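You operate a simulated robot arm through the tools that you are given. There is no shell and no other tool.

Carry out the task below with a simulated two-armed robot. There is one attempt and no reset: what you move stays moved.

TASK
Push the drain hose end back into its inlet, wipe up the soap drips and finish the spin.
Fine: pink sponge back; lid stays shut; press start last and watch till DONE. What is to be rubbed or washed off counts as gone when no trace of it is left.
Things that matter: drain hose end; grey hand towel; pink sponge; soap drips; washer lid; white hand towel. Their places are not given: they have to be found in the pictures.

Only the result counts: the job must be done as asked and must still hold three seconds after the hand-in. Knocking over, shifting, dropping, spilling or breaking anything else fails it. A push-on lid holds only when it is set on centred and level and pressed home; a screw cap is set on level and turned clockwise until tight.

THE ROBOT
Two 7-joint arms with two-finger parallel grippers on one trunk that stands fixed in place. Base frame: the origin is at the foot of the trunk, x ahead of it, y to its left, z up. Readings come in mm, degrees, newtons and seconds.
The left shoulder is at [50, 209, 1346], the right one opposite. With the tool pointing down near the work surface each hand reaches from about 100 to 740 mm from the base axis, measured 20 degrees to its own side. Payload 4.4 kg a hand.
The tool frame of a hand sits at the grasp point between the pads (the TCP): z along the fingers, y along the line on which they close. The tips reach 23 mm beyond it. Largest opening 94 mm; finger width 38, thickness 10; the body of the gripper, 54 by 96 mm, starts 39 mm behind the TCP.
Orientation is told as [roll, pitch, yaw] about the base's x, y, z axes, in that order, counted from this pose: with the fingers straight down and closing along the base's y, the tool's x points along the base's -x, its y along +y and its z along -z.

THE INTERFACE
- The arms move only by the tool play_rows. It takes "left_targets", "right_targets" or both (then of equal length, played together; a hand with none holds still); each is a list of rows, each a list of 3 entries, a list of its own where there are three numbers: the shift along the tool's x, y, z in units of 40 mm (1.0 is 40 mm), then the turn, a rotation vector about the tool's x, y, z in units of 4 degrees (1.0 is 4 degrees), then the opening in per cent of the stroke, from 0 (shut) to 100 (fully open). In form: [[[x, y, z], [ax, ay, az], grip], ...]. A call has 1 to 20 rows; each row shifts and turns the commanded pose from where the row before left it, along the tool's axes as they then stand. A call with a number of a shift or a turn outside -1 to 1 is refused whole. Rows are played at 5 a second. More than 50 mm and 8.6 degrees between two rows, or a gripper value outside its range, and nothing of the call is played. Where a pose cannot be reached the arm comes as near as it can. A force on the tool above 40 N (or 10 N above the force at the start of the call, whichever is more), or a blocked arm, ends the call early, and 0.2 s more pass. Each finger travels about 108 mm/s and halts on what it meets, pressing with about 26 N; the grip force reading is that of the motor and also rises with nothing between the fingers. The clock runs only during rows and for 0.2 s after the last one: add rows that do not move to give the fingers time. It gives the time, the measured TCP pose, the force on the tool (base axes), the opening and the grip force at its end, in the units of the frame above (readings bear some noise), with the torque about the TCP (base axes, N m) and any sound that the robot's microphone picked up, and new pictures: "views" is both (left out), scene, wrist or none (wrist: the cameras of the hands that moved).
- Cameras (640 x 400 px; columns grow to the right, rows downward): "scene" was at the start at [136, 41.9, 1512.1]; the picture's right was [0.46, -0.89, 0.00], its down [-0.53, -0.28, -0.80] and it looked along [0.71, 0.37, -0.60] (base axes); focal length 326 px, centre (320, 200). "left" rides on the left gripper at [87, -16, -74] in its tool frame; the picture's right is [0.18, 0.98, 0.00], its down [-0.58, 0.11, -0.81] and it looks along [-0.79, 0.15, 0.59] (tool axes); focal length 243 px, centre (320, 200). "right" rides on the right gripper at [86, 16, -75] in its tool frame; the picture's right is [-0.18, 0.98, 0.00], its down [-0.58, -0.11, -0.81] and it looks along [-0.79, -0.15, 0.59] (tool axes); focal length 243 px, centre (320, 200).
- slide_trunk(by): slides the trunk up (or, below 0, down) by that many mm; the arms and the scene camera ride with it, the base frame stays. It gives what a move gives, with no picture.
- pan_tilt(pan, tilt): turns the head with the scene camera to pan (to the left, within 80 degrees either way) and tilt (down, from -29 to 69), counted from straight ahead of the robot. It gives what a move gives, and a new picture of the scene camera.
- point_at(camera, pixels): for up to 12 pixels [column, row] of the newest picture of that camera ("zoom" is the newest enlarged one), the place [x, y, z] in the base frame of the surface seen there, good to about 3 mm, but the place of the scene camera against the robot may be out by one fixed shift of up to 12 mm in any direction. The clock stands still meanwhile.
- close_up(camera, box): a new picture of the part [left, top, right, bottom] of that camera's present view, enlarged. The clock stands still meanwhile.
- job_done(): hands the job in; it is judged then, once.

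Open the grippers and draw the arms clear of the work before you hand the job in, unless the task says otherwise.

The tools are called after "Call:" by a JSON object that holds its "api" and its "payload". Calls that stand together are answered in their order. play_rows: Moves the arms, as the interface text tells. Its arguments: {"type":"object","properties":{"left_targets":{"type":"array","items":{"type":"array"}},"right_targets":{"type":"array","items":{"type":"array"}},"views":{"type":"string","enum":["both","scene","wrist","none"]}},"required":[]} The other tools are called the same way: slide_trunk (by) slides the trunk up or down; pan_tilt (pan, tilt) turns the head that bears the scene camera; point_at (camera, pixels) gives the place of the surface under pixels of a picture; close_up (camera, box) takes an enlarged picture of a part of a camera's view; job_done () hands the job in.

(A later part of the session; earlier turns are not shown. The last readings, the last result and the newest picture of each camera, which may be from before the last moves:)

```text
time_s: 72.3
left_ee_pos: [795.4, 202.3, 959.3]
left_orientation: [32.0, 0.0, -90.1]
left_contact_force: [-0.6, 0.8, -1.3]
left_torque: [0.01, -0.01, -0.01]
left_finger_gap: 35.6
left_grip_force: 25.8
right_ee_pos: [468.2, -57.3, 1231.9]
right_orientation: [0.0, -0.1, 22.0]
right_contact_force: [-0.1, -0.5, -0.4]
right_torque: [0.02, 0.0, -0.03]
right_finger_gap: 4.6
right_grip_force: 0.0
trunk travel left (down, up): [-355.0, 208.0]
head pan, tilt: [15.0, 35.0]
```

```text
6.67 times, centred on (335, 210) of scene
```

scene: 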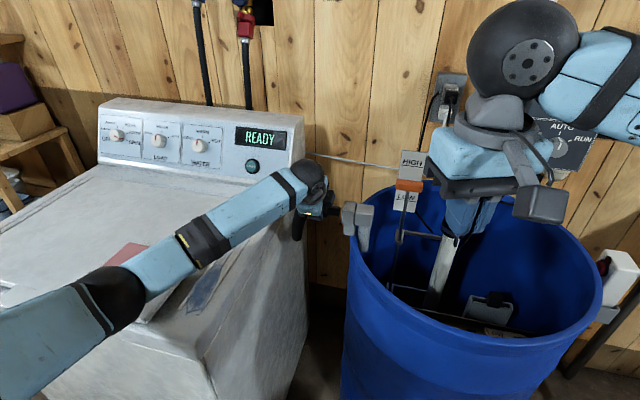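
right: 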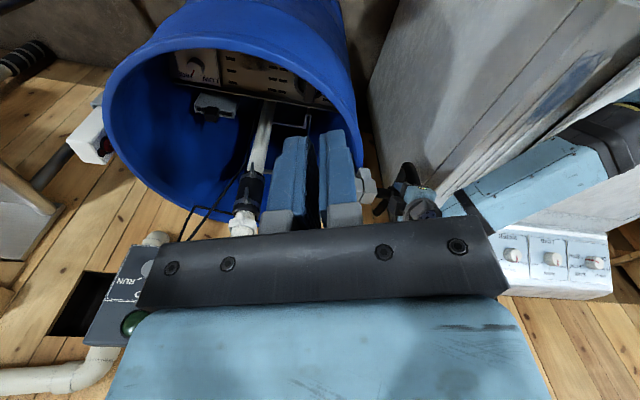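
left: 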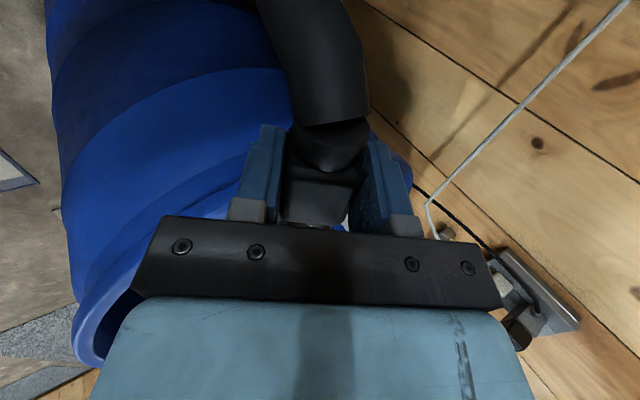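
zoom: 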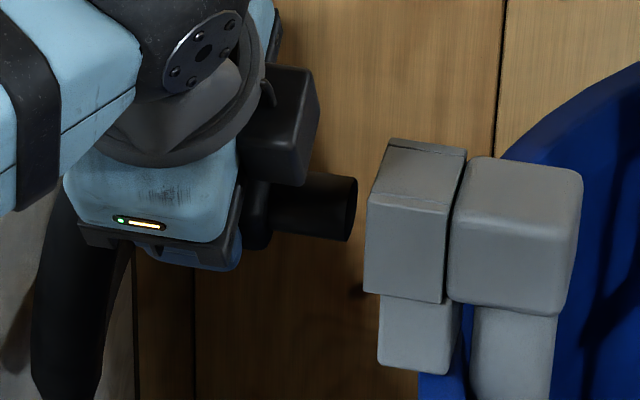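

Stub tip is just outside the inlet mouth. I'll re-measure the stub and check elbow height over the washer/sponge.

Call:
{"api": "point_at", "payload": {"camera": "zoom", "pixels": [[300, 190], [300, 210], [300, 230], [330, 185], [330, 210], [330, 233], [352, 205], [385, 240], [430, 250], [420, 160], [375, 205], [290, 235]]}}

Call:
{"api": "close_up", "payload": {"camera": "right", "box": [370, 160, 410, 200]}}

Call:
{"api": "point_at", "payload": {"camera": "zoom", "pixels": [[275, 230], [290, 225], [320, 230], [290, 260], [320, 270], [280, 280], [305, 300], [300, 215], [200, 200], [240, 250]]}}

Call:
{"api": "point_at", "payload": {"camera": "scene", "pixels": [[115, 290], [130, 310], [140, 300], [160, 270], [130, 255], [200, 245], [100, 275]]}}

```text
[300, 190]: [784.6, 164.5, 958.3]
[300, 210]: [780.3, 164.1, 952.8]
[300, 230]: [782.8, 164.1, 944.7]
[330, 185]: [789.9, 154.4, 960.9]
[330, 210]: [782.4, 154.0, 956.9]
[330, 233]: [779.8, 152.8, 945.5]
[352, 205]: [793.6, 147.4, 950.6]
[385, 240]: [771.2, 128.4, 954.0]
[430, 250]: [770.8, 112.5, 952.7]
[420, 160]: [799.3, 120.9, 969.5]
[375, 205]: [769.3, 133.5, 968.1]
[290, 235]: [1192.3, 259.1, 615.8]
```

```text
10.00 times, centred on (390, 180) of right
```

zoom: 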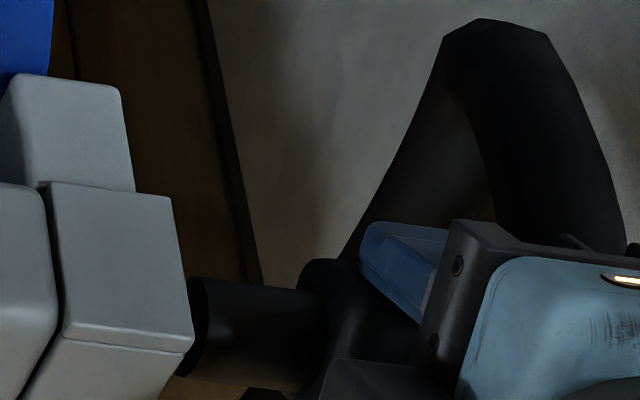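

```text
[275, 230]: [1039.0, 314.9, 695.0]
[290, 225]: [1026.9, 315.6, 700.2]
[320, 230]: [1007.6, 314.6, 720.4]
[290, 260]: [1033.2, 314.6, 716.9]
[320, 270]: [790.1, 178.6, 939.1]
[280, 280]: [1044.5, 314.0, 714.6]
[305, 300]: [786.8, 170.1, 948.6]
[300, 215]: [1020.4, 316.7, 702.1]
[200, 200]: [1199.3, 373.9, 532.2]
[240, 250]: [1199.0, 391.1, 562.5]
```

```text
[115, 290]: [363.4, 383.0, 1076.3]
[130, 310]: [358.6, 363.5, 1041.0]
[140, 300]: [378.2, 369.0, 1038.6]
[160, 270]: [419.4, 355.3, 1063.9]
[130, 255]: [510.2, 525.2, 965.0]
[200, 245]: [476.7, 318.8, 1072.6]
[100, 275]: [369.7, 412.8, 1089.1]
```

Stub front x≈787, axis ≈ (799.5, 952): within the opening. I insert in small steps and watch the force.

Call:
{"api": "play_rows", "payload": {"left_targets": [[[-0.2, 0, 0], [0, 0, 0], 28], [[-0.2, 0, 0], [0, 0, 0], 28], [[-0.15, 0, 0], [0, 0, 0], 28]], "views": "both"}}

Call:
{"api": "close_up", "payload": {"camera": "scene", "box": [295, 180, 375, 240]}}

Call:
{"api": "close_up", "payload": {"camera": "left", "box": [240, 120, 400, 230]}}

```text
time_s: 73.1
left_ee_pos: [795.8, 178.8, 959.7]
left_orientation: [32.0, -0.1, -90.0]
left_contact_force: [0.3, 0.3, 0.0]
left_torque: [0.03, 0.0, -0.01]
left_finger_gap: 35.7
left_grip_force: 26.2
right_ee_pos: [468.3, -57.7, 1230.2]
right_orientation: [0.0, 0.0, 22.0]
right_contact_force: [-0.2, -0.3, -0.1]
right_torque: [0.03, 0.02, 0.02]
right_finger_gap: 4.6
right_grip_force: 0.1
trunk travel left (down, up): [-355.0, 208.0]
head pan, tilt: [15.0, 35.0]
```

scene: 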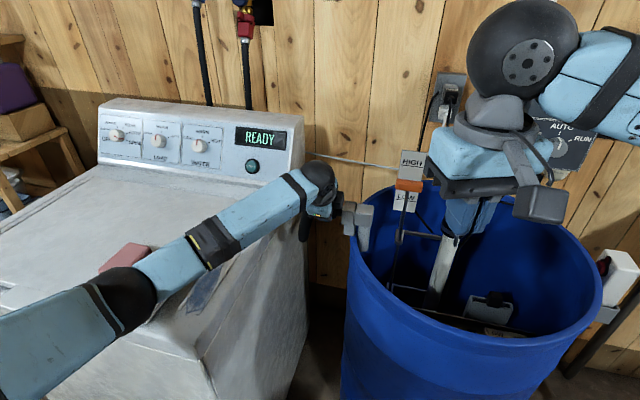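
left: 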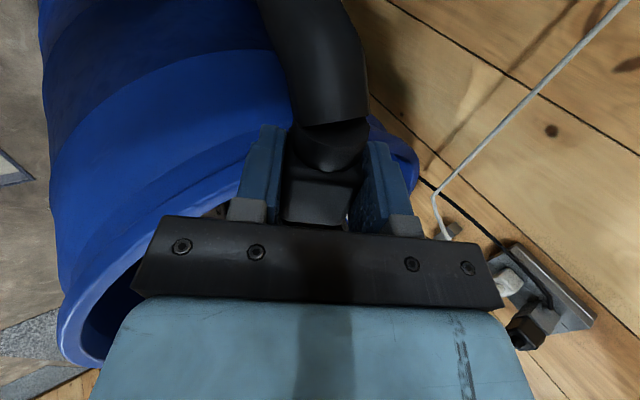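

```text
6.67 times, centred on (335, 210) of scene
```

zoom: 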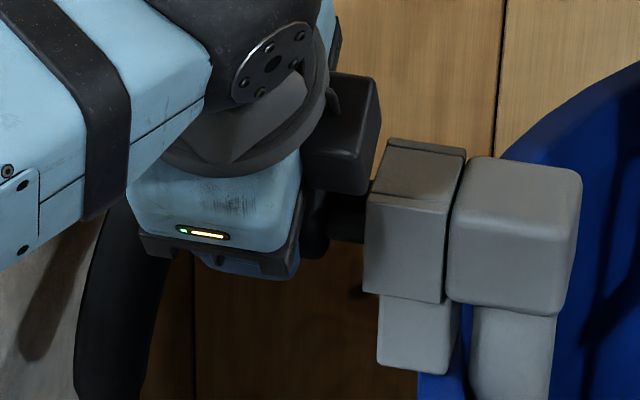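

```text
3.64 times, centred on (320, 175) of left
```

zoom: 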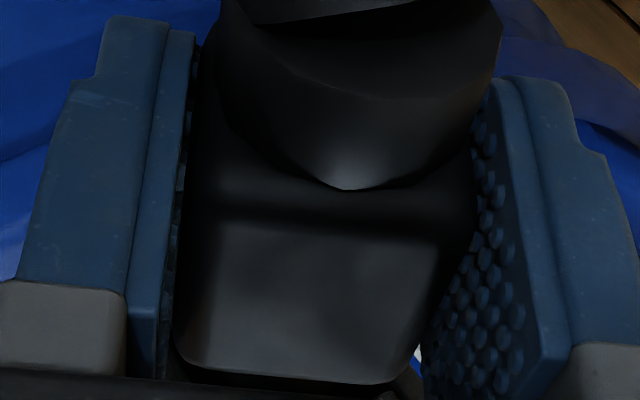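

The stub is ~17 mm into the duct with no force. A dark box at zoom (345,130) is near the inlet; I'll check its location before continuing.

Call:
{"api": "close_up", "payload": {"camera": "scene", "box": [295, 180, 375, 240]}}

Call:
{"api": "point_at", "payload": {"camera": "zoom", "pixels": [[345, 130], [330, 180], [365, 180], [370, 100], [340, 90], [345, 215], [320, 250], [310, 230], [300, 260], [375, 130]]}}

Call:
{"api": "close_up", "payload": {"camera": "right", "box": [345, 140, 445, 225]}}

```text
6.67 times, centred on (335, 210) of scene
```

zoom: 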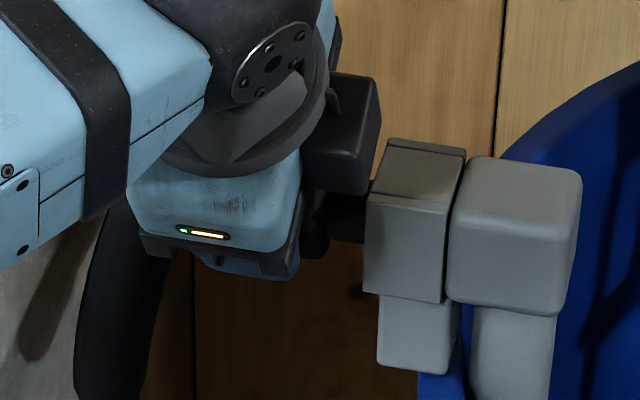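

```text
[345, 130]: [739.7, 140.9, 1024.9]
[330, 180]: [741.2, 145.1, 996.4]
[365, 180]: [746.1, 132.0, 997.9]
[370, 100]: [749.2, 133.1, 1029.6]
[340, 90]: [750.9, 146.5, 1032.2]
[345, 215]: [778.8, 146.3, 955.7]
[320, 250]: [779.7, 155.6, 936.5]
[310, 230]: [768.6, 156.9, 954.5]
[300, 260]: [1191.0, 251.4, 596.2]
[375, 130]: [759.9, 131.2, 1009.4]
```

```text
4.71 times, centred on (395, 182) of right
```

zoom: 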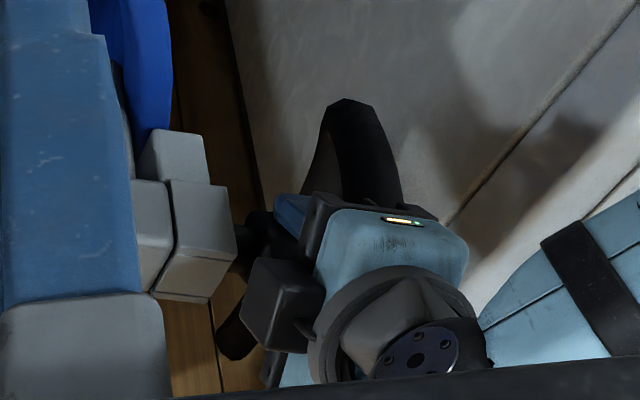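

That box sits at z≥994, above the inlet top (973), so it clears. I continue to push in 3 mm steps.

Call:
{"api": "play_rows", "payload": {"left_targets": [[[-0.08, 0, 0], [0, 0, 0], 28], [[-0.08, 0, 0], [0, 0, 0], 28], [[-0.08, 0, 0], [0, 0, 0], 28]], "views": "scene"}}

Call:
{"api": "close_up", "payload": {"camera": "scene", "box": [295, 180, 375, 240]}}

```text
time_s: 73.9
left_ee_pos: [794.3, 169.4, 959.8]
left_orientation: [32.0, 0.0, -90.0]
left_contact_force: [-0.8, -0.2, -0.8]
left_torque: [0.03, -0.01, -0.02]
left_finger_gap: 35.7
left_grip_force: 26.2
right_ee_pos: [468.8, -59.1, 1230.9]
right_orientation: [-0.1, -0.1, 22.0]
right_contact_force: [0.0, 0.2, -0.7]
right_torque: [0.0, 0.02, 0.0]
right_finger_gap: 4.4
right_grip_force: 0.1
trunk travel left (down, up): [-355.0, 208.0]
head pan, tilt: [15.0, 35.0]
```

scene: 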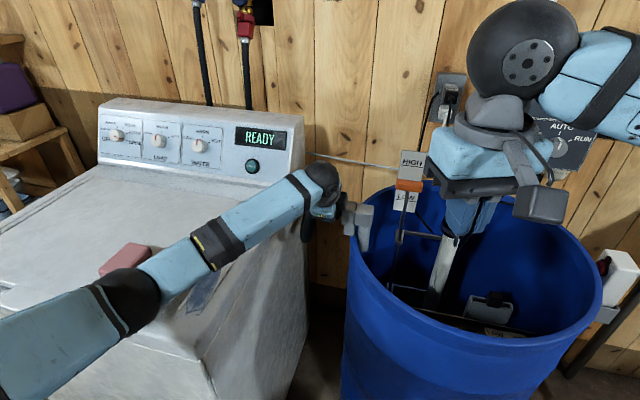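

```text
6.67 times, centred on (335, 210) of scene
```

zoom: 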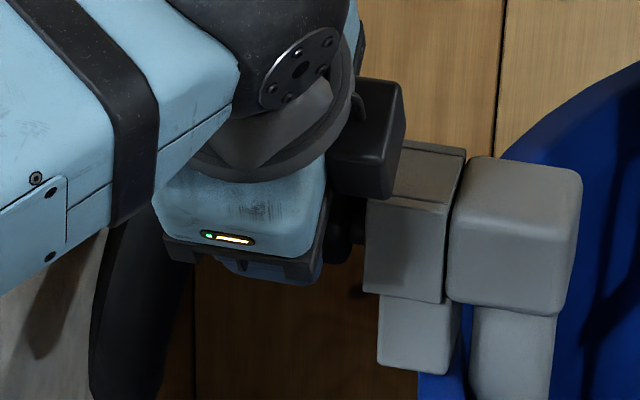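

No resistance yet (tip ≈ y 109). I continue with 2 mm steps toward bottoming out.

Call:
{"api": "play_rows", "payload": {"left_targets": [[[-0.05, 0, 0], [0, 0, 0], 28], [[-0.05, 0, 0], [0, 0, 0], 28], [[0, 0, 0], [0, 0, 0], 28]], "views": "none"}}

```text
time_s: 74.7
left_ee_pos: [794.5, 167.2, 959.2]
left_orientation: [32.0, 0.1, -90.0]
left_contact_force: [0.0, 0.7, -1.1]
left_torque: [0.0, 0.04, -0.02]
left_finger_gap: 35.5
left_grip_force: 25.7
right_ee_pos: [469.0, -58.4, 1231.3]
right_orientation: [0.0, 0.1, 22.0]
right_contact_force: [-1.3, 0.0, 0.8]
right_torque: [-0.03, -0.01, -0.03]
right_finger_gap: 4.8
right_grip_force: 0.1
trunk travel left (down, up): [-355.0, 208.0]
head pan, tilt: [15.0, 35.0]
```

Still free (y=167.2). A few more millimetres.

Call:
{"api": "play_rows", "payload": {"left_targets": [[[-0.05, 0, 0], [0, 0, 0], 28], [[-0.05, 0, 0], [0, 0, 0], 28], [[0, 0, 0], [0, 0, 0], 28]], "views": "none"}}

```text
time_s: 75.5
left_ee_pos: [794.7, 163.9, 957.9]
left_orientation: [31.9, -0.1, -90.0]
left_contact_force: [0.0, -0.1, -1.6]
left_torque: [0.04, -0.02, -0.01]
left_finger_gap: 35.5
left_grip_force: 25.7
right_ee_pos: [468.8, -58.5, 1230.1]
right_orientation: [0.0, 0.0, 22.0]
right_contact_force: [-0.2, -0.6, -0.3]
right_torque: [0.01, 0.02, -0.01]
right_finger_gap: 4.8
right_grip_force: 0.0
trunk travel left (down, up): [-355.0, 208.0]
head pan, tilt: [15.0, 35.0]
```

Still no resistance at y=163.9. I go 3 mm more and look.

Call:
{"api": "play_rows", "payload": {"left_targets": [[[-0.05, 0, 0], [0, 0, 0], 28], [[-0.04, 0, 0], [0, 0, 0], 28], [[0, 0, 0], [0, 0, 0], 28]], "views": "both"}}

Call:
{"api": "close_up", "payload": {"camera": "right", "box": [345, 140, 445, 225]}}

Call:
{"api": "close_up", "payload": {"camera": "scene", "box": [315, 190, 365, 230]}}

```text
time_s: 76.3
left_ee_pos: [795.7, 162.9, 958.2]
left_orientation: [32.0, -0.1, -89.9]
left_contact_force: [-3.2, 25.3, -0.6]
left_torque: [0.16, -0.01, -0.27]
left_finger_gap: 35.6
left_grip_force: 26.2
right_ee_pos: [468.9, -56.0, 1231.2]
right_orientation: [-0.1, 0.0, 21.9]
right_contact_force: [-0.4, 0.0, -0.4]
right_torque: [-0.01, -0.02, 0.01]
right_finger_gap: 4.7
right_grip_force: 0.1
trunk travel left (down, up): [-355.0, 208.0]
head pan, tilt: [15.0, 35.0]
```

scene: 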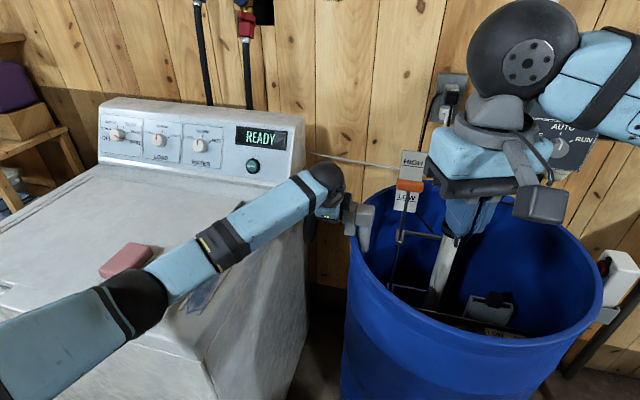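
left: 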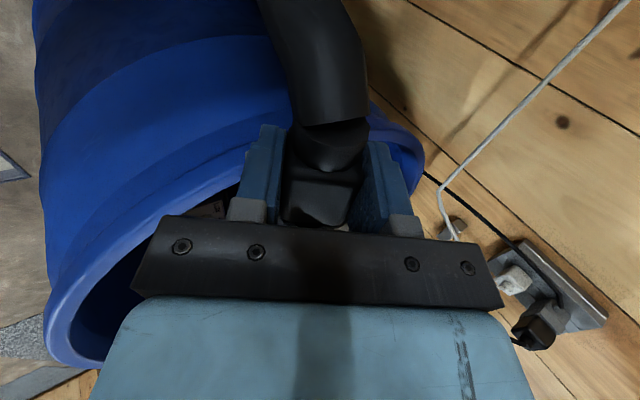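

```text
4.71 times, centred on (395, 182) of right
```

zoom: 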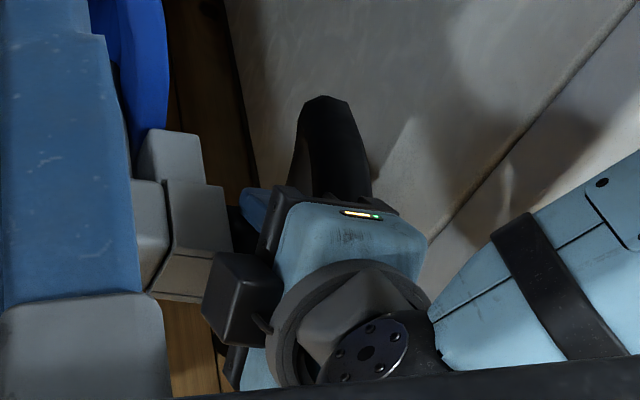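

```text
10.00 times, centred on (340, 210) of scene
```

zoom: 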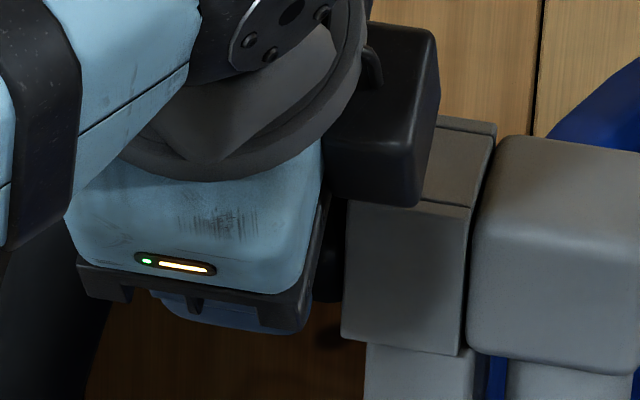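

Contact: reaction +25 N at y=162.9 — the hose end is bottomed in the inlet. I relax the push by 1 mm and check before releasing.

Call:
{"api": "play_rows", "payload": {"left_targets": [[[0, 0, 0], [0, 0, 0], 28], [[0, 0, 0], [0, 0, 0], 28], [[0.03, 0, 0], [0, 0, 0], 28], [[0, 0, 0], [0, 0, 0], 28]], "views": "none"}}

```text
time_s: 77.3
left_ee_pos: [795.5, 162.1, 958.5]
left_orientation: [32.0, -0.1, -90.0]
left_contact_force: [0.5, 26.9, -3.6]
left_torque: [0.53, 0.03, 0.21]
left_finger_gap: 35.7
left_grip_force: 26.4
right_ee_pos: [468.9, -56.0, 1230.8]
right_orientation: [-0.1, 0.1, 22.0]
right_contact_force: [0.5, -0.9, -0.7]
right_torque: [0.0, -0.01, -0.03]
right_finger_gap: 4.6
right_grip_force: 0.0
trunk travel left (down, up): [-355.0, 208.0]
head pan, tilt: [15.0, 35.0]
```

Force still 27 N; I back off in small steps to unload before opening.

Call:
{"api": "play_rows", "payload": {"left_targets": [[[0.04, 0, 0], [0, 0, 0], 28], [[0.04, 0, 0], [0, 0, 0], 28], [[0, 0, 0], [0, 0, 0], 28]], "views": "none"}}

```text
time_s: 78.1
left_ee_pos: [795.3, 162.3, 959.0]
left_orientation: [32.0, -0.1, -90.1]
left_contact_force: [-0.8, 8.9, -4.7]
left_torque: [0.27, 0.08, 0.16]
left_finger_gap: 35.8
left_grip_force: 25.7
right_ee_pos: [469.4, -57.9, 1230.4]
right_orientation: [0.0, 0.0, 22.1]
right_contact_force: [-0.7, 0.1, -0.6]
right_torque: [0.0, 0.0, 0.02]
right_finger_gap: 4.6
right_grip_force: 0.0
trunk travel left (down, up): [-355.0, 208.0]
head pan, tilt: [15.0, 35.0]
```

Position is unchanged at the stop with 9 N residual. I open the fingers and check that the hose stays.

Call:
{"api": "play_rows", "payload": {"left_targets": [[[0.01, 0, 0], [0, 0, 0], 45], [[0, 0, 0], [0, 0, 0], 60], [[0, 0, 0], [0, 0, 0], 80], [[0, 0, 0], [0, 0, 0], 80]], "views": "both"}}

Call:
{"api": "close_up", "payload": {"camera": "left", "box": [220, 60, 420, 230]}}

Call:
{"api": "close_up", "payload": {"camera": "right", "box": [345, 140, 445, 225]}}

```text
time_s: 79.1
left_ee_pos: [795.4, 162.5, 960.1]
left_orientation: [31.9, 0.0, -89.9]
left_contact_force: [-0.6, 0.1, 1.1]
left_torque: [0.0, -0.01, 0.0]
left_finger_gap: 74.9
left_grip_force: 0.0
right_ee_pos: [468.6, -58.0, 1230.6]
right_orientation: [0.0, 0.0, 22.0]
right_contact_force: [-0.2, -0.3, 0.3]
right_torque: [0.02, 0.0, 0.01]
right_finger_gap: 4.7
right_grip_force: 0.1
trunk travel left (down, up): [-355.0, 208.0]
head pan, tilt: [15.0, 35.0]
```

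scene: 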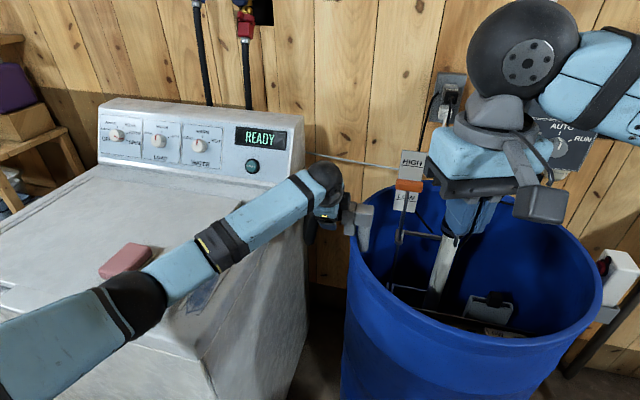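
left: 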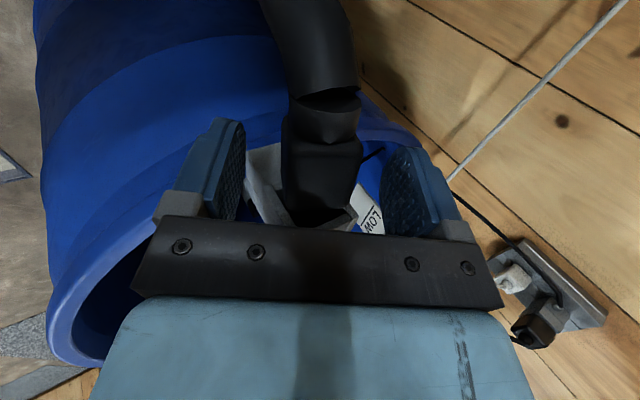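

```text
2.35 times, centred on (320, 145) of left
```

zoom: 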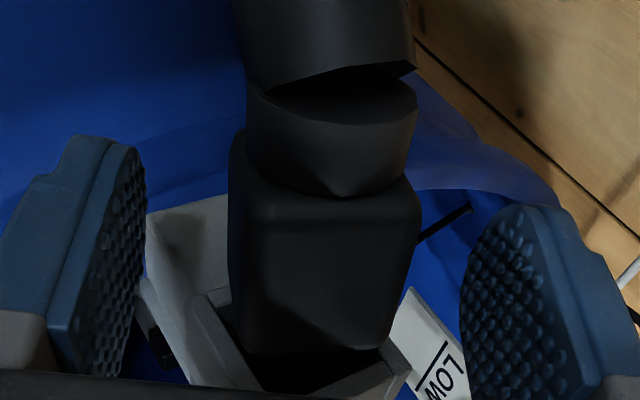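

```text
4.71 times, centred on (395, 182) of right
```

zoom: 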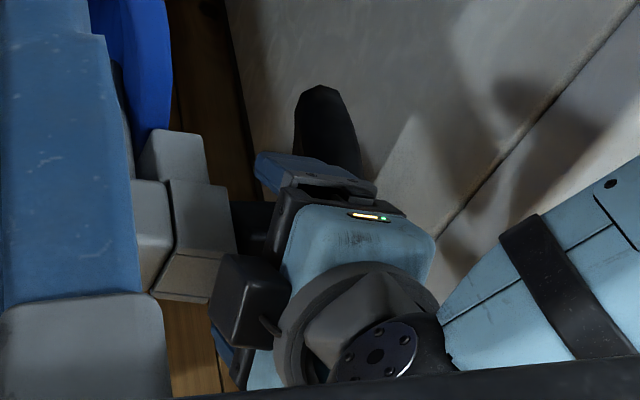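

Released; the hose end stays in the duct though slightly drooped. I withdraw the hand along the finger direction and look.

Call:
{"api": "play_rows", "payload": {"left_targets": [[[0, 0, 0], [0, 0, 0], 95], [[0, 0, -0.5], [0, 0, 0], 95], [[0, 0, -0.9], [0, 0, 0], 95], [[0, 0, -0.9], [0, 0, 0], 95], [[0, 0, 0], [0, 0, 0], 95]], "views": "both"}}

Call:
{"api": "close_up", "payload": {"camera": "left", "box": [220, 20, 420, 230]}}

Call:
{"api": "close_up", "payload": {"camera": "scene", "box": [295, 180, 375, 240]}}

Call:
{"api": "close_up", "payload": {"camera": "right", "box": [345, 140, 445, 225]}}

```text
time_s: 80.3
left_ee_pos: [746.1, 162.4, 1038.3]
left_orientation: [32.0, 0.0, -89.9]
left_contact_force: [0.2, -0.2, -0.4]
left_torque: [-0.02, 0.0, -0.04]
left_finger_gap: 89.5
left_grip_force: 0.0
right_ee_pos: [468.9, -58.2, 1230.7]
right_orientation: [0.0, 0.1, 22.0]
right_contact_force: [0.3, 1.1, -0.2]
right_torque: [-0.04, 0.04, -0.01]
right_finger_gap: 4.7
right_grip_force: 0.1
trunk travel left (down, up): [-355.0, 208.0]
head pan, tilt: [15.0, 35.0]
```

scene: 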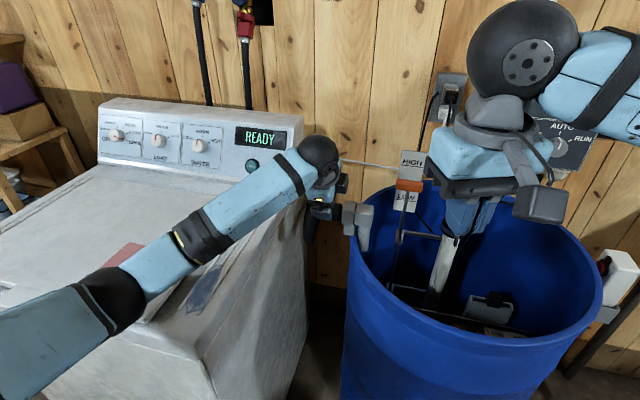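
left: 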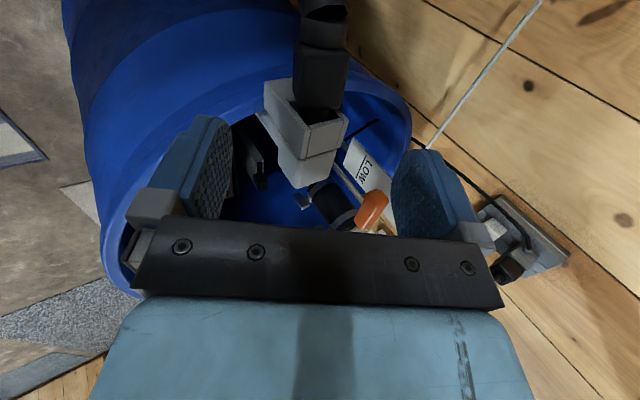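

```text
1.90 times, centred on (320, 125) of left
```

zoom: 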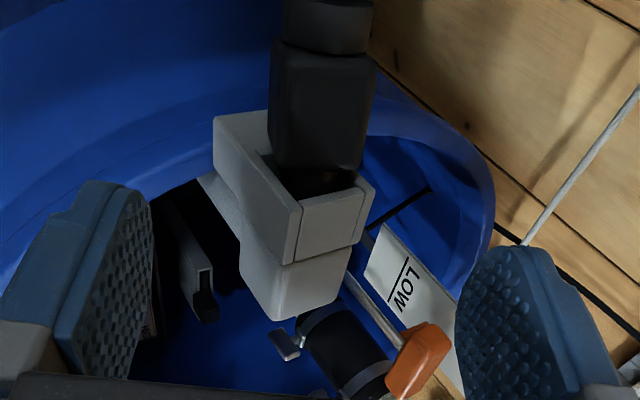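

```text
6.67 times, centred on (335, 210) of scene
```

zoom: 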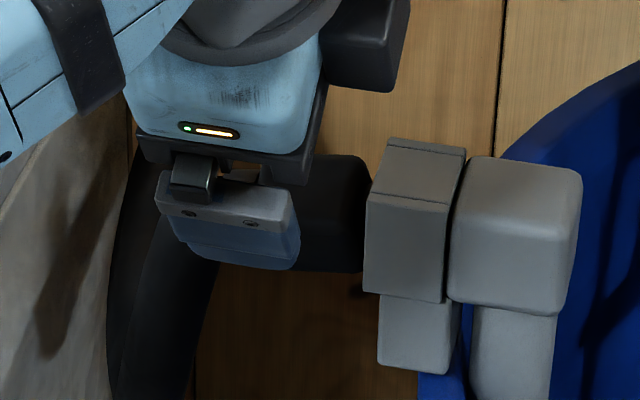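

```text
4.71 times, centred on (395, 182) of right
```

zoom: 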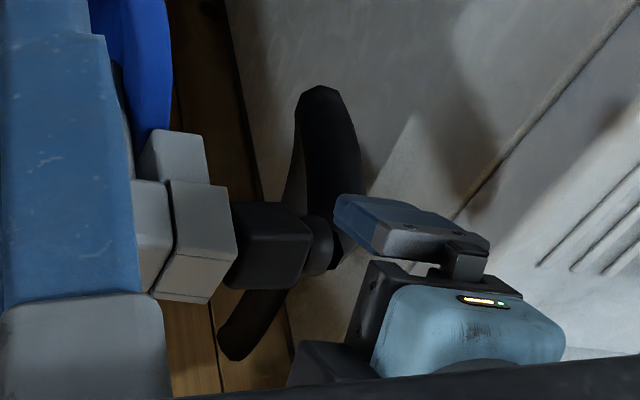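

The block sits flush against the inlet face. I retract the left hand back and untilt it, then inspect the hose.

Call:
{"api": "play_rows", "payload": {"left_targets": [[[0, 0, -0.8], [0, 0, 0], 95], [[0.88, -0.31, -0.5], [0, 0, 0], 95], [[0.88, -0.31, -0.5], [0, 0, 0], 95], [[0.88, -0.31, -0.4], [1, 0, 0], 95], [[0.8, -0.31, -0.3], [1, 0, 0], 95], [[0, 0, 0], [1, 0, 0], 95], [[0, 0, 0], [1, 0, 0], 95], [[0, 0, 0], [1, 0, 0], 95], [[0, 0, 0], [1, 0, 0], 95], [[0, 0, 0], [1, 0, 0], 95], [[0, 0, 0], [1, 0, 0], 95]], "views": "both"}}

Call:
{"api": "close_up", "payload": {"camera": "scene", "box": [280, 170, 400, 260]}}

Call:
{"api": "close_up", "payload": {"camera": "right", "box": [345, 140, 445, 225]}}

```text
time_s: 82.7
left_ee_pos: [652.1, 300.3, 1098.5]
left_orientation: [-0.1, 0.1, -90.0]
left_contact_force: [-0.3, 0.3, 0.5]
left_torque: [-0.03, 0.02, 0.01]
left_finger_gap: 89.3
left_grip_force: 0.0
right_ee_pos: [468.6, -58.8, 1232.1]
right_orientation: [-0.1, 0.0, 22.0]
right_contact_force: [0.3, -0.1, -0.3]
right_torque: [0.01, 0.0, 0.04]
right_finger_gap: 4.7
right_grip_force: 0.0
trunk travel left (down, up): [-355.0, 208.0]
head pan, tilt: [15.0, 35.0]
```

scene: 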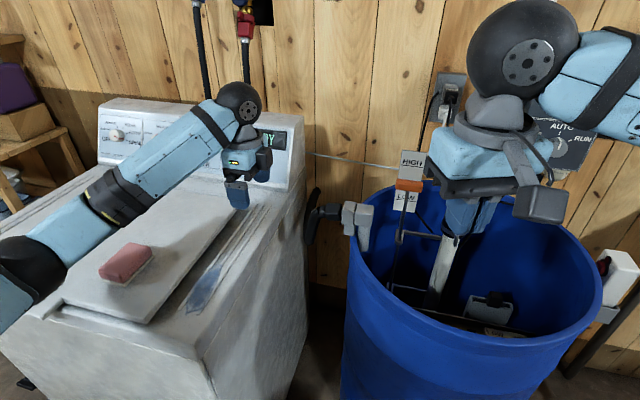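
left: 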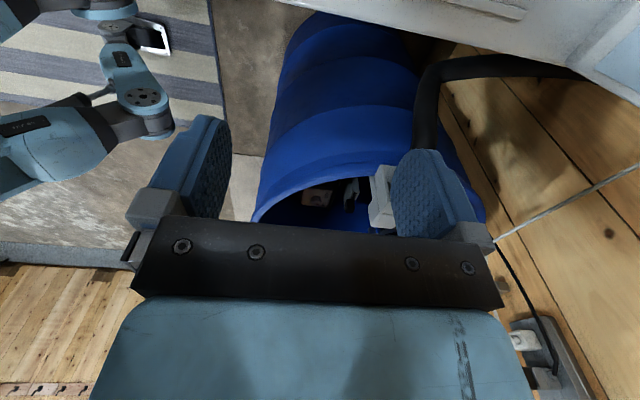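

```text
4.44 times, centred on (340, 215) of scene
```

zoom: 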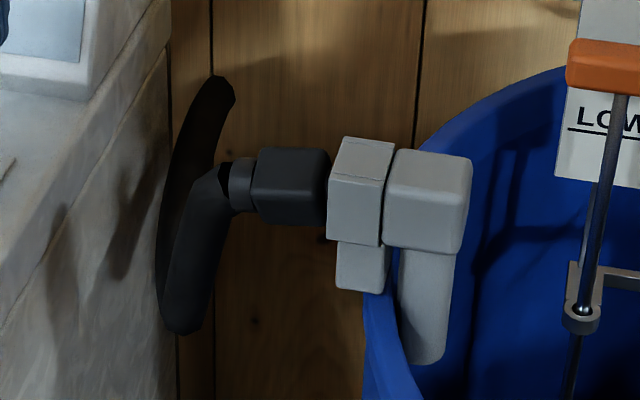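

```text
4.71 times, centred on (395, 182) of right
```

zoom: 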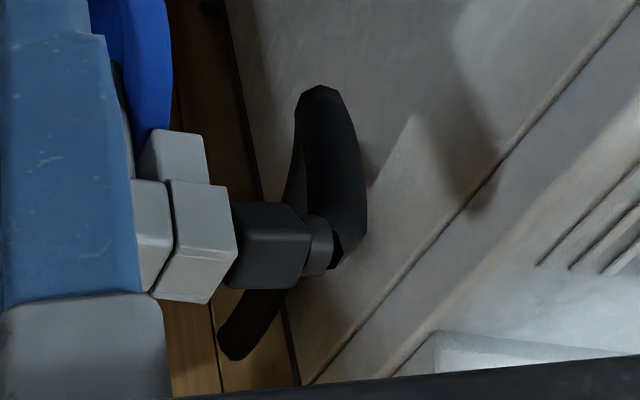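

The hose end is now fully seated, level, block flush with the inlet. Next: the sponge. I move the left hand toward it and start yawing back to 0°.

Call:
{"api": "play_rows", "payload": {"left_targets": [[[0.7, -0.85, 0], [0, 0, 0], 100], [[0.7, -0.85, 0], [0, 0, 0], 100], [[0.7, -0.85, 0], [0, 0, 0], 100], [[0.7, -0.85, 0], [0, 0, 0], 100], [[0.7, -0.85, 0], [0, 0, 0], 100], [[0.7, -0.85, 0], [0, 0, 0], 100], [[0, 0, 0], [0, 0, -1], 100], [[0, 0, 0], [0, 0, -1], 100], [[0, 0, 0], [0, 0, -1], 100], [[0, 0, 0], [0, 0, -1], 100], [[0, 0, 0], [0, 0, -1], 100], [[0, 0, 0], [0, 0, -1], 100], [[0, 0, 0], [0, 0, -1], 100], [[0, 0, 0], [0, 0, -1], 100], [[0, 0, 0], [0, 0, -1], 100], [[0, 0, 0], [0, 0, -1], 100], [[0, 0, 0], [0, 0, -1], 100], [[0, 0, 0], [0, 0, -1], 100], [[0, 0, 0], [0, 0, -1], 100], [[0, 0, 0], [0, 0, -1], 100]], "views": "none"}}

Call:
{"api": "play_rows", "payload": {"left_targets": [[[0, 0, 0], [0, 0, -1], 100], [[0, 0, 0], [0, 0, -1], 100], [[0, 0, 0], [0, 0, -1], 100], [[0, 0, 0], [0, 0, -1], 100], [[0, 0, 0], [0, 0, -1], 100], [[0, 0, 0], [0, 0, -1], 100], [[0, 0, 0], [0, 0, -1], 100], [[0, 0, 0], [0, 0, -1], 100], [[0, 0, 0], [0, 0, -0.5], 100], [[0, 0, 0], [0, 0, 0], 100]], "views": "both"}}

```text
time_s: 86.9
left_ee_pos: [447.4, 469.1, 1097.5]
left_orientation: [0.0, 0.0, -33.9]
left_contact_force: [0.2, 0.3, -0.3]
left_torque: [-0.01, 0.03, -0.02]
left_finger_gap: 94.3
left_grip_force: 0.0
right_ee_pos: [468.3, -58.4, 1230.6]
right_orientation: [0.1, 0.0, 21.9]
right_contact_force: [-0.3, -0.3, 0.8]
right_torque: [-0.01, -0.02, 0.02]
right_finger_gap: 4.7
right_grip_force: 0.1
trunk travel left (down, up): [-355.0, 208.0]
head pan, tilt: [15.0, 35.0]
```

```text
time_s: 89.1
left_ee_pos: [447.6, 470.5, 1096.6]
left_orientation: [0.0, 0.1, 0.1]
left_contact_force: [0.9, 0.1, -0.1]
left_torque: [0.01, 0.0, 0.0]
left_finger_gap: 93.7
left_grip_force: 0.0
right_ee_pos: [468.3, -58.5, 1229.9]
right_orientation: [-0.1, 0.0, 21.9]
right_contact_force: [0.1, 0.1, -0.6]
right_torque: [-0.05, -0.02, 0.0]
right_finger_gap: 4.6
right_grip_force: 0.0
trunk travel left (down, up): [-355.0, 208.0]
head pan, tilt: [15.0, 35.0]
```

scene: 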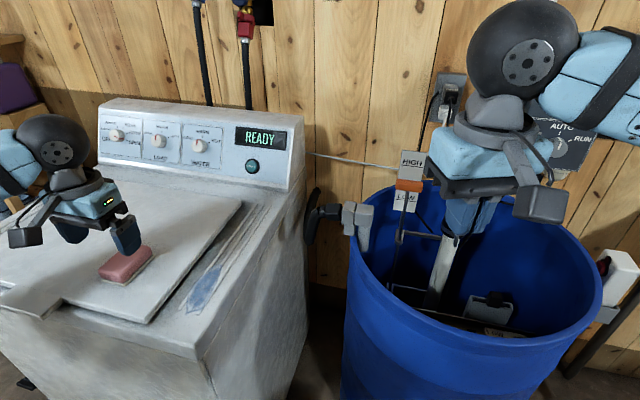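
left: 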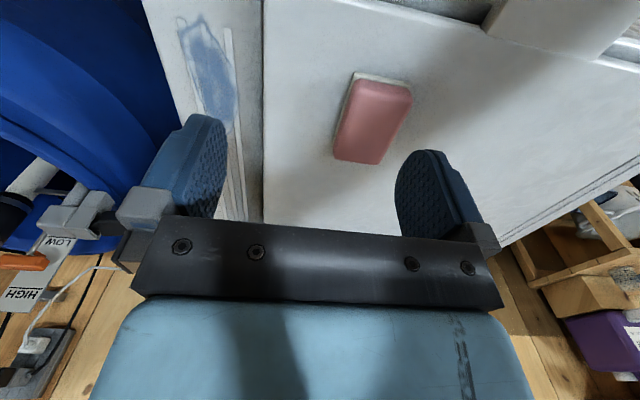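

Now I measure the sponge precisely with the left wrist camera for grasp and later return.

Call:
{"api": "close_up", "payload": {"camera": "left", "box": [320, 60, 430, 170]}}

Call:
{"api": "point_at", "payload": {"camera": "zoom", "pixels": [[165, 85], [290, 120], [225, 310], [110, 290], [200, 100], [140, 180], [270, 200], [180, 200], [168, 50], [88, 290], [300, 80], [280, 240]]}}

```text
3.64 times, centred on (375, 115) of left
```

zoom: 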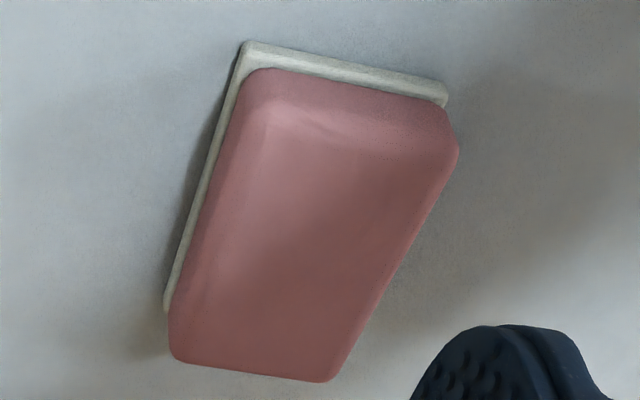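

```text
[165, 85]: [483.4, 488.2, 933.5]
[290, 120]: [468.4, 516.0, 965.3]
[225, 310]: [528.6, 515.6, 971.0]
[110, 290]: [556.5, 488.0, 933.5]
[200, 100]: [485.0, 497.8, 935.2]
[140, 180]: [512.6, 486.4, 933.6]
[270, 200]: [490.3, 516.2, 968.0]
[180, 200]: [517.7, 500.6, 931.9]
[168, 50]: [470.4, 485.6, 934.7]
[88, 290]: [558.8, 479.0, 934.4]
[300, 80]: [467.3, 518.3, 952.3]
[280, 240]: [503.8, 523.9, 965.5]
```

I'll measure the sponge's corner points using the proper zoom coordinates.

Call:
{"api": "point_at", "payload": {"camera": "zoom", "pixels": [[247, 50], [445, 100], [167, 305], [185, 350], [322, 372], [450, 150], [240, 110], [265, 85], [430, 115], [340, 340], [310, 230], [395, 270]]}}

```text
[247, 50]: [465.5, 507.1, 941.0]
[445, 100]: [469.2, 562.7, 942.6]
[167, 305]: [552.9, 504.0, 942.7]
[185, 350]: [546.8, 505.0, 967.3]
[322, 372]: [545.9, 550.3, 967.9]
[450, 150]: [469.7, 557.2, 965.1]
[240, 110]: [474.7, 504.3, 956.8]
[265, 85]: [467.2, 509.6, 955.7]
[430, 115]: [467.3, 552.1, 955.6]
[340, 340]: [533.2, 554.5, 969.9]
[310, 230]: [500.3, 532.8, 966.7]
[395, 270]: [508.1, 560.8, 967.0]
```

Sponge: center ≈ (509, 533), ≈ 87×59×35 mm, yaw ≈ −2.5°, bottom z≈933. Now I measure the smear's extent from this view.

Call:
{"api": "close_up", "payload": {"camera": "left", "box": [150, 0, 270, 130]}}

Call:
{"api": "point_at", "payload": {"camera": "zoom", "pixels": [[240, 60], [280, 50], [300, 60], [250, 100], [330, 130], [345, 180], [255, 150], [270, 200], [300, 250], [330, 280], [345, 230], [320, 285]]}}

```text
3.08 times, centred on (210, 65) of left
```

zoom: 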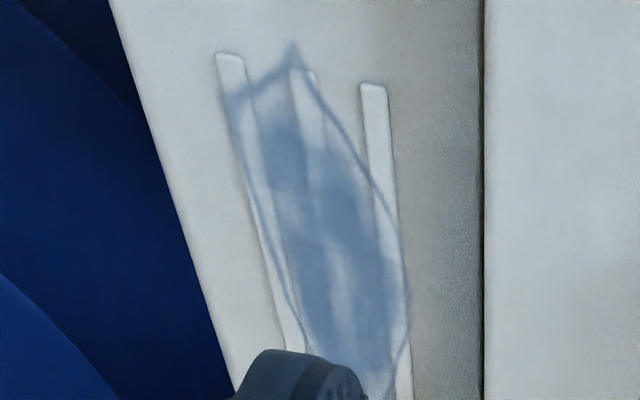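

```text
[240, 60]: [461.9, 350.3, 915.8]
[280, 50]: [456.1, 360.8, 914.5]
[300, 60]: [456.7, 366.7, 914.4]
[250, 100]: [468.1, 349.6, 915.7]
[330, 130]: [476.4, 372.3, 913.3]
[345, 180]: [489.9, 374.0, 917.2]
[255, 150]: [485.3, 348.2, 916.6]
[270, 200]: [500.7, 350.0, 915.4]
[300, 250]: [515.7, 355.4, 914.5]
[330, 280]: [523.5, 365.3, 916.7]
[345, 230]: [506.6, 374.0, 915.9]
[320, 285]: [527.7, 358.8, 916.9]
```

Smear spans x ≈ 455–585, y ≈ 344–392. I move over the sponge with a matching −2.5° yaw and descend with open fingers to just above grip height.

Call:
{"api": "play_rows", "payload": {"left_targets": [[[-0.51, 0.52, 0.3], [0, 0, 0.6], 100], [[-0.51, 0.52, 0.3], [0, 0, 0], 100], [[-0.51, 0.52, 0.3], [0, 0, 0], 100], [[0, 0, 0.8], [0, 0, 0], 100], [[0, 0, 0.7], [0, 0, 0], 100], [[0, 0, 0], [0, 0, 0], 100]], "views": "both"}}

```text
time_s: 90.5
left_ee_pos: [509.6, 529.9, 1002.0]
left_orientation: [0.0, 0.0, -2.5]
left_contact_force: [1.1, 0.5, -0.4]
left_torque: [-0.03, 0.02, 0.0]
left_finger_gap: 94.2
left_grip_force: 0.0
right_ee_pos: [468.0, -59.2, 1231.4]
right_orientation: [0.0, 0.0, 22.0]
right_contact_force: [-0.6, 0.0, 0.3]
right_torque: [0.0, -0.01, 0.0]
right_finger_gap: 5.0
right_grip_force: 0.0
trunk travel left (down, up): [-355.0, 208.0]
head pan, tilt: [15.0, 35.0]
```

scene: 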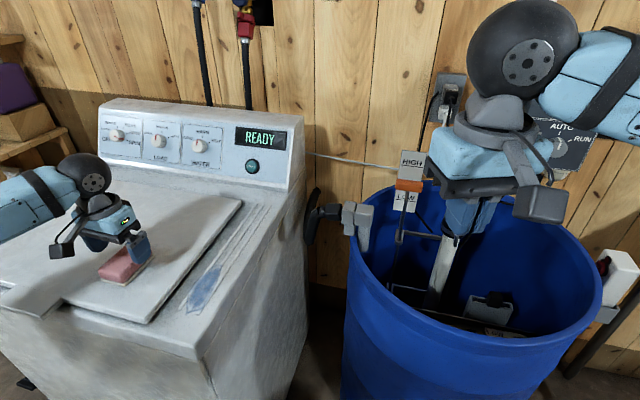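
left: 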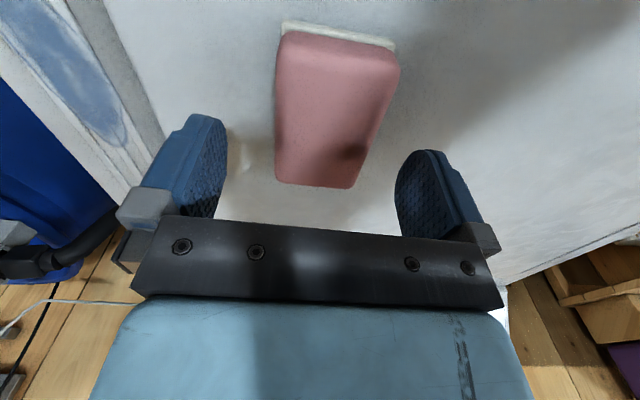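

Sponge lies between the fingers. I re-measure its edges from this closer view.

Call:
{"api": "point_at", "payload": {"camera": "left", "pixels": [[284, 28], [393, 46], [282, 60], [279, 150], [392, 80], [372, 150], [290, 180], [348, 184], [330, 100], [330, 60], [320, 170], [276, 110]]}}

Call:
{"api": "close_up", "payload": {"camera": "left", "box": [250, 0, 430, 200]}}

```text
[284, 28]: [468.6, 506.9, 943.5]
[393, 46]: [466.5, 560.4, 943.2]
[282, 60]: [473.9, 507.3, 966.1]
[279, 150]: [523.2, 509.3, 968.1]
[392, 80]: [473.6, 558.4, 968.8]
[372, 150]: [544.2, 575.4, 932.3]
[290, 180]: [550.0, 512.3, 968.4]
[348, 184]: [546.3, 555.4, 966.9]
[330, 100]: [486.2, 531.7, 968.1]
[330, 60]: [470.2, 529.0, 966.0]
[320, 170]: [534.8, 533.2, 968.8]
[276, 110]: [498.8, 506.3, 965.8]
```

```text
2.00 times, centred on (340, 100) of left
```

zoom: 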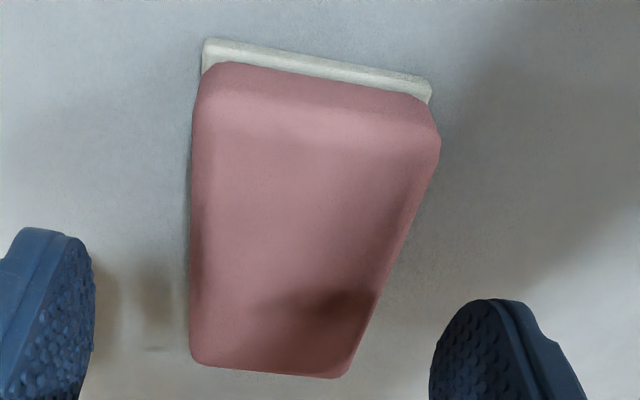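

The sponge is essentially axis-aligned, centered at (510, 533). I correct yaw to 0, shift +3 mm in y, descend to z≈966 and close gently.

Call:
{"api": "play_rows", "payload": {"left_targets": [[[0, 0.07, 0.2], [0, 0, -0.6], 100], [[0, 0, 0.4], [0, 0, 0], 100], [[0, 0, 0.3], [0, 0, 0], 100], [[0, 0, 0], [0, 0, 0], 100]], "views": "wrist"}}

```text
time_s: 91.5
left_ee_pos: [510.4, 531.6, 966.3]
left_orientation: [0.0, -0.1, 0.0]
left_contact_force: [-0.5, -0.6, 0.5]
left_torque: [0.02, -0.03, 0.0]
left_finger_gap: 94.0
left_grip_force: 0.1
right_ee_pos: [467.9, -57.8, 1231.9]
right_orientation: [0.0, 0.0, 22.0]
right_contact_force: [-0.4, -0.3, -0.1]
right_torque: [-0.01, -0.01, 0.0]
right_finger_gap: 4.8
right_grip_force: 0.0
trunk travel left (down, up): [-355.0, 208.0]
head pan, tilt: [15.0, 35.0]
```

left: 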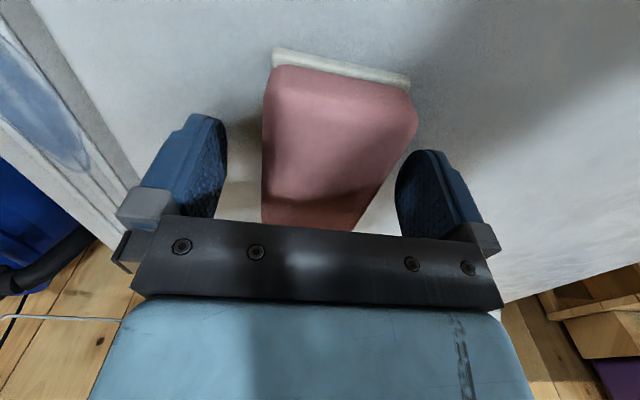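

The sponge is centered at the TCP row (columns 263–375). I close gradually and check the grip.

Call:
{"api": "play_rows", "payload": {"left_targets": [[[0, 0, 0], [0, 0, 0], 75], [[0, 0, 0], [0, 0, 0], 62], [[0, 0, 0], [0, 0, 0], 55], [[0, 0, 0], [0, 0, 0], 50], [[0, 0, 0], [0, 0, 0], 50]], "views": "wrist"}}

```text
time_s: 92.7
left_ee_pos: [510.3, 532.7, 966.5]
left_orientation: [0.0, 0.0, 0.0]
left_contact_force: [-0.6, 0.0, 0.1]
left_torque: [-0.03, 0.05, -0.05]
left_finger_gap: 57.3
left_grip_force: 25.8
right_ee_pos: [469.1, -58.6, 1230.5]
right_orientation: [0.0, -0.1, 22.0]
right_contact_force: [0.1, 1.4, 0.0]
right_torque: [-0.06, -0.02, 0.02]
right_finger_gap: 4.9
right_grip_force: 0.0
trunk travel left (down, up): [-355.0, 208.0]
head pan, tilt: [15.0, 35.0]
```

left: 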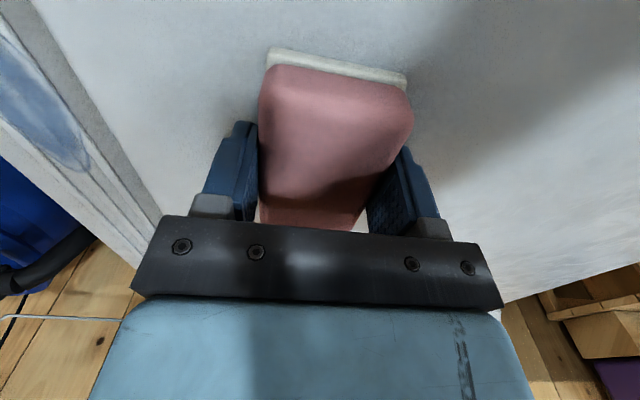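

Sponge gripped at TCP (510.3, 532.7, 966.5) – I note this for the return. I lift and carry it over the smear, to ~10 mm above the deck.

Call:
{"api": "play_rows", "payload": {"left_targets": [[[0, 0, -0.6], [0, 0, 0], 50], [[0, 0, -0.7], [0, 0, 0], 50], [[0.1, -0.834, 0], [0, 0, 0], 50], [[0.1, -0.834, 0], [0, 0, 0], 50], [[0, -0.834, 0], [0, 0, 0], 50], [[0, -0.834, 0], [0, 0, 0], 50], [[0, -0.834, 0], [0, 0, 0], 50], [[0, 0, 0.7], [0, 0, 0], 50], [[0, 0, 0.7], [0, 0, 0], 50], [[0, 0, 0], [0, 0, 0], 50]], "views": "both"}}

Call:
{"api": "close_up", "payload": {"camera": "scene", "box": [120, 180, 320, 330]}}

```text
time_s: 94.9
left_ee_pos: [503.3, 367.4, 961.5]
left_orientation: [0.0, -0.1, 0.0]
left_contact_force: [0.0, 0.0, 0.3]
left_torque: [-0.01, -0.03, 0.03]
left_finger_gap: 57.0
left_grip_force: 25.5
right_ee_pos: [468.6, -59.2, 1231.3]
right_orientation: [0.0, -0.1, 22.0]
right_contact_force: [-0.4, 0.8, 0.2]
right_torque: [0.02, -0.01, 0.03]
right_finger_gap: 4.9
right_grip_force: 0.0
trunk travel left (down, up): [-355.0, 208.0]
head pan, tilt: [15.0, 35.0]
```

scene: 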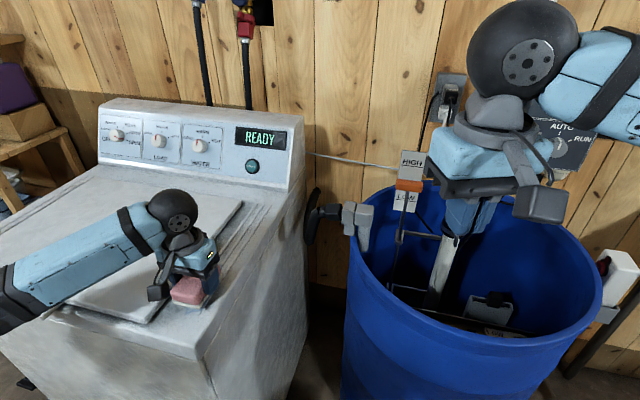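
left: 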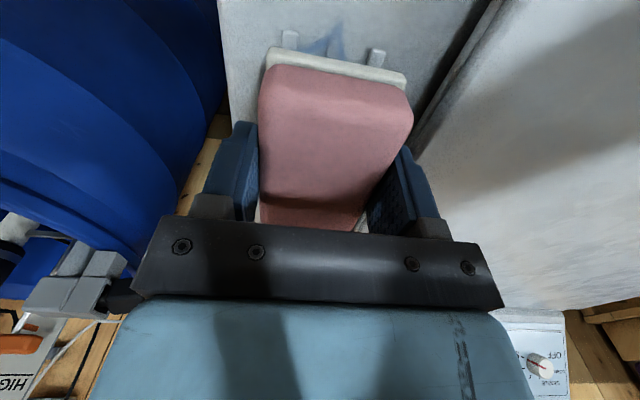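

```text
2.67 times, centred on (220, 255) of scene
```

zoom: 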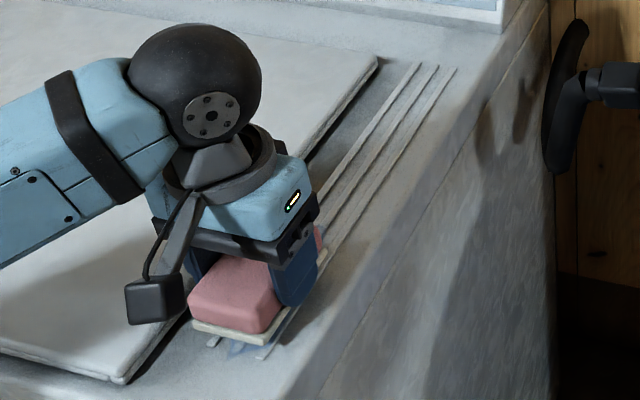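

Sponge is over the smear, 10+ mm above. I lower in small steps until contact force appears.

Call:
{"api": "play_rows", "payload": {"left_targets": [[[0, 0, 0.15], [0, 0, 0], 50], [[0, 0, 0.1], [0, 0, 0], 50], [[0, 0, 0.05], [0, 0, 0], 50], [[0, 0, 0], [0, 0, 0], 50]], "views": "none"}}

```text
time_s: 95.9
left_ee_pos: [503.5, 365.1, 948.9]
left_orientation: [-0.1, 0.0, 0.0]
left_contact_force: [-1.1, 0.1, -0.5]
left_torque: [-0.01, 0.03, -0.02]
left_finger_gap: 57.1
left_grip_force: 26.5
right_ee_pos: [468.1, -58.4, 1231.2]
right_orientation: [0.0, 0.0, 22.0]
right_contact_force: [-0.7, 0.2, 1.2]
right_torque: [-0.03, 0.02, -0.03]
right_finger_gap: 4.5
right_grip_force: 0.0
trunk travel left (down, up): [-355.0, 208.0]
head pan, tilt: [15.0, 35.0]
```

No contact yet at z=948.9; I continue with 1 mm steps.

Call:
{"api": "play_rows", "payload": {"left_targets": [[[0, 0, 0.03], [0, 0, 0], 50], [[0, 0, 0.03], [0, 0, 0], 50], [[0, 0, 0], [0, 0, 0], 50]], "views": "none"}}

```text
time_s: 96.7
left_ee_pos: [502.5, 366.0, 945.2]
left_orientation: [0.0, 0.1, 0.0]
left_contact_force: [-0.7, 1.2, -0.4]
left_torque: [-0.02, 0.01, -0.01]
left_finger_gap: 57.2
left_grip_force: 26.3
right_ee_pos: [469.8, -59.6, 1231.9]
right_orientation: [0.0, 0.0, 22.0]
right_contact_force: [0.5, 1.1, -0.5]
right_torque: [-0.02, 0.0, -0.01]
right_finger_gap: 4.8
right_grip_force: 0.1
trunk travel left (down, up): [-355.0, 208.0]
head pan, tilt: [15.0, 35.0]
```

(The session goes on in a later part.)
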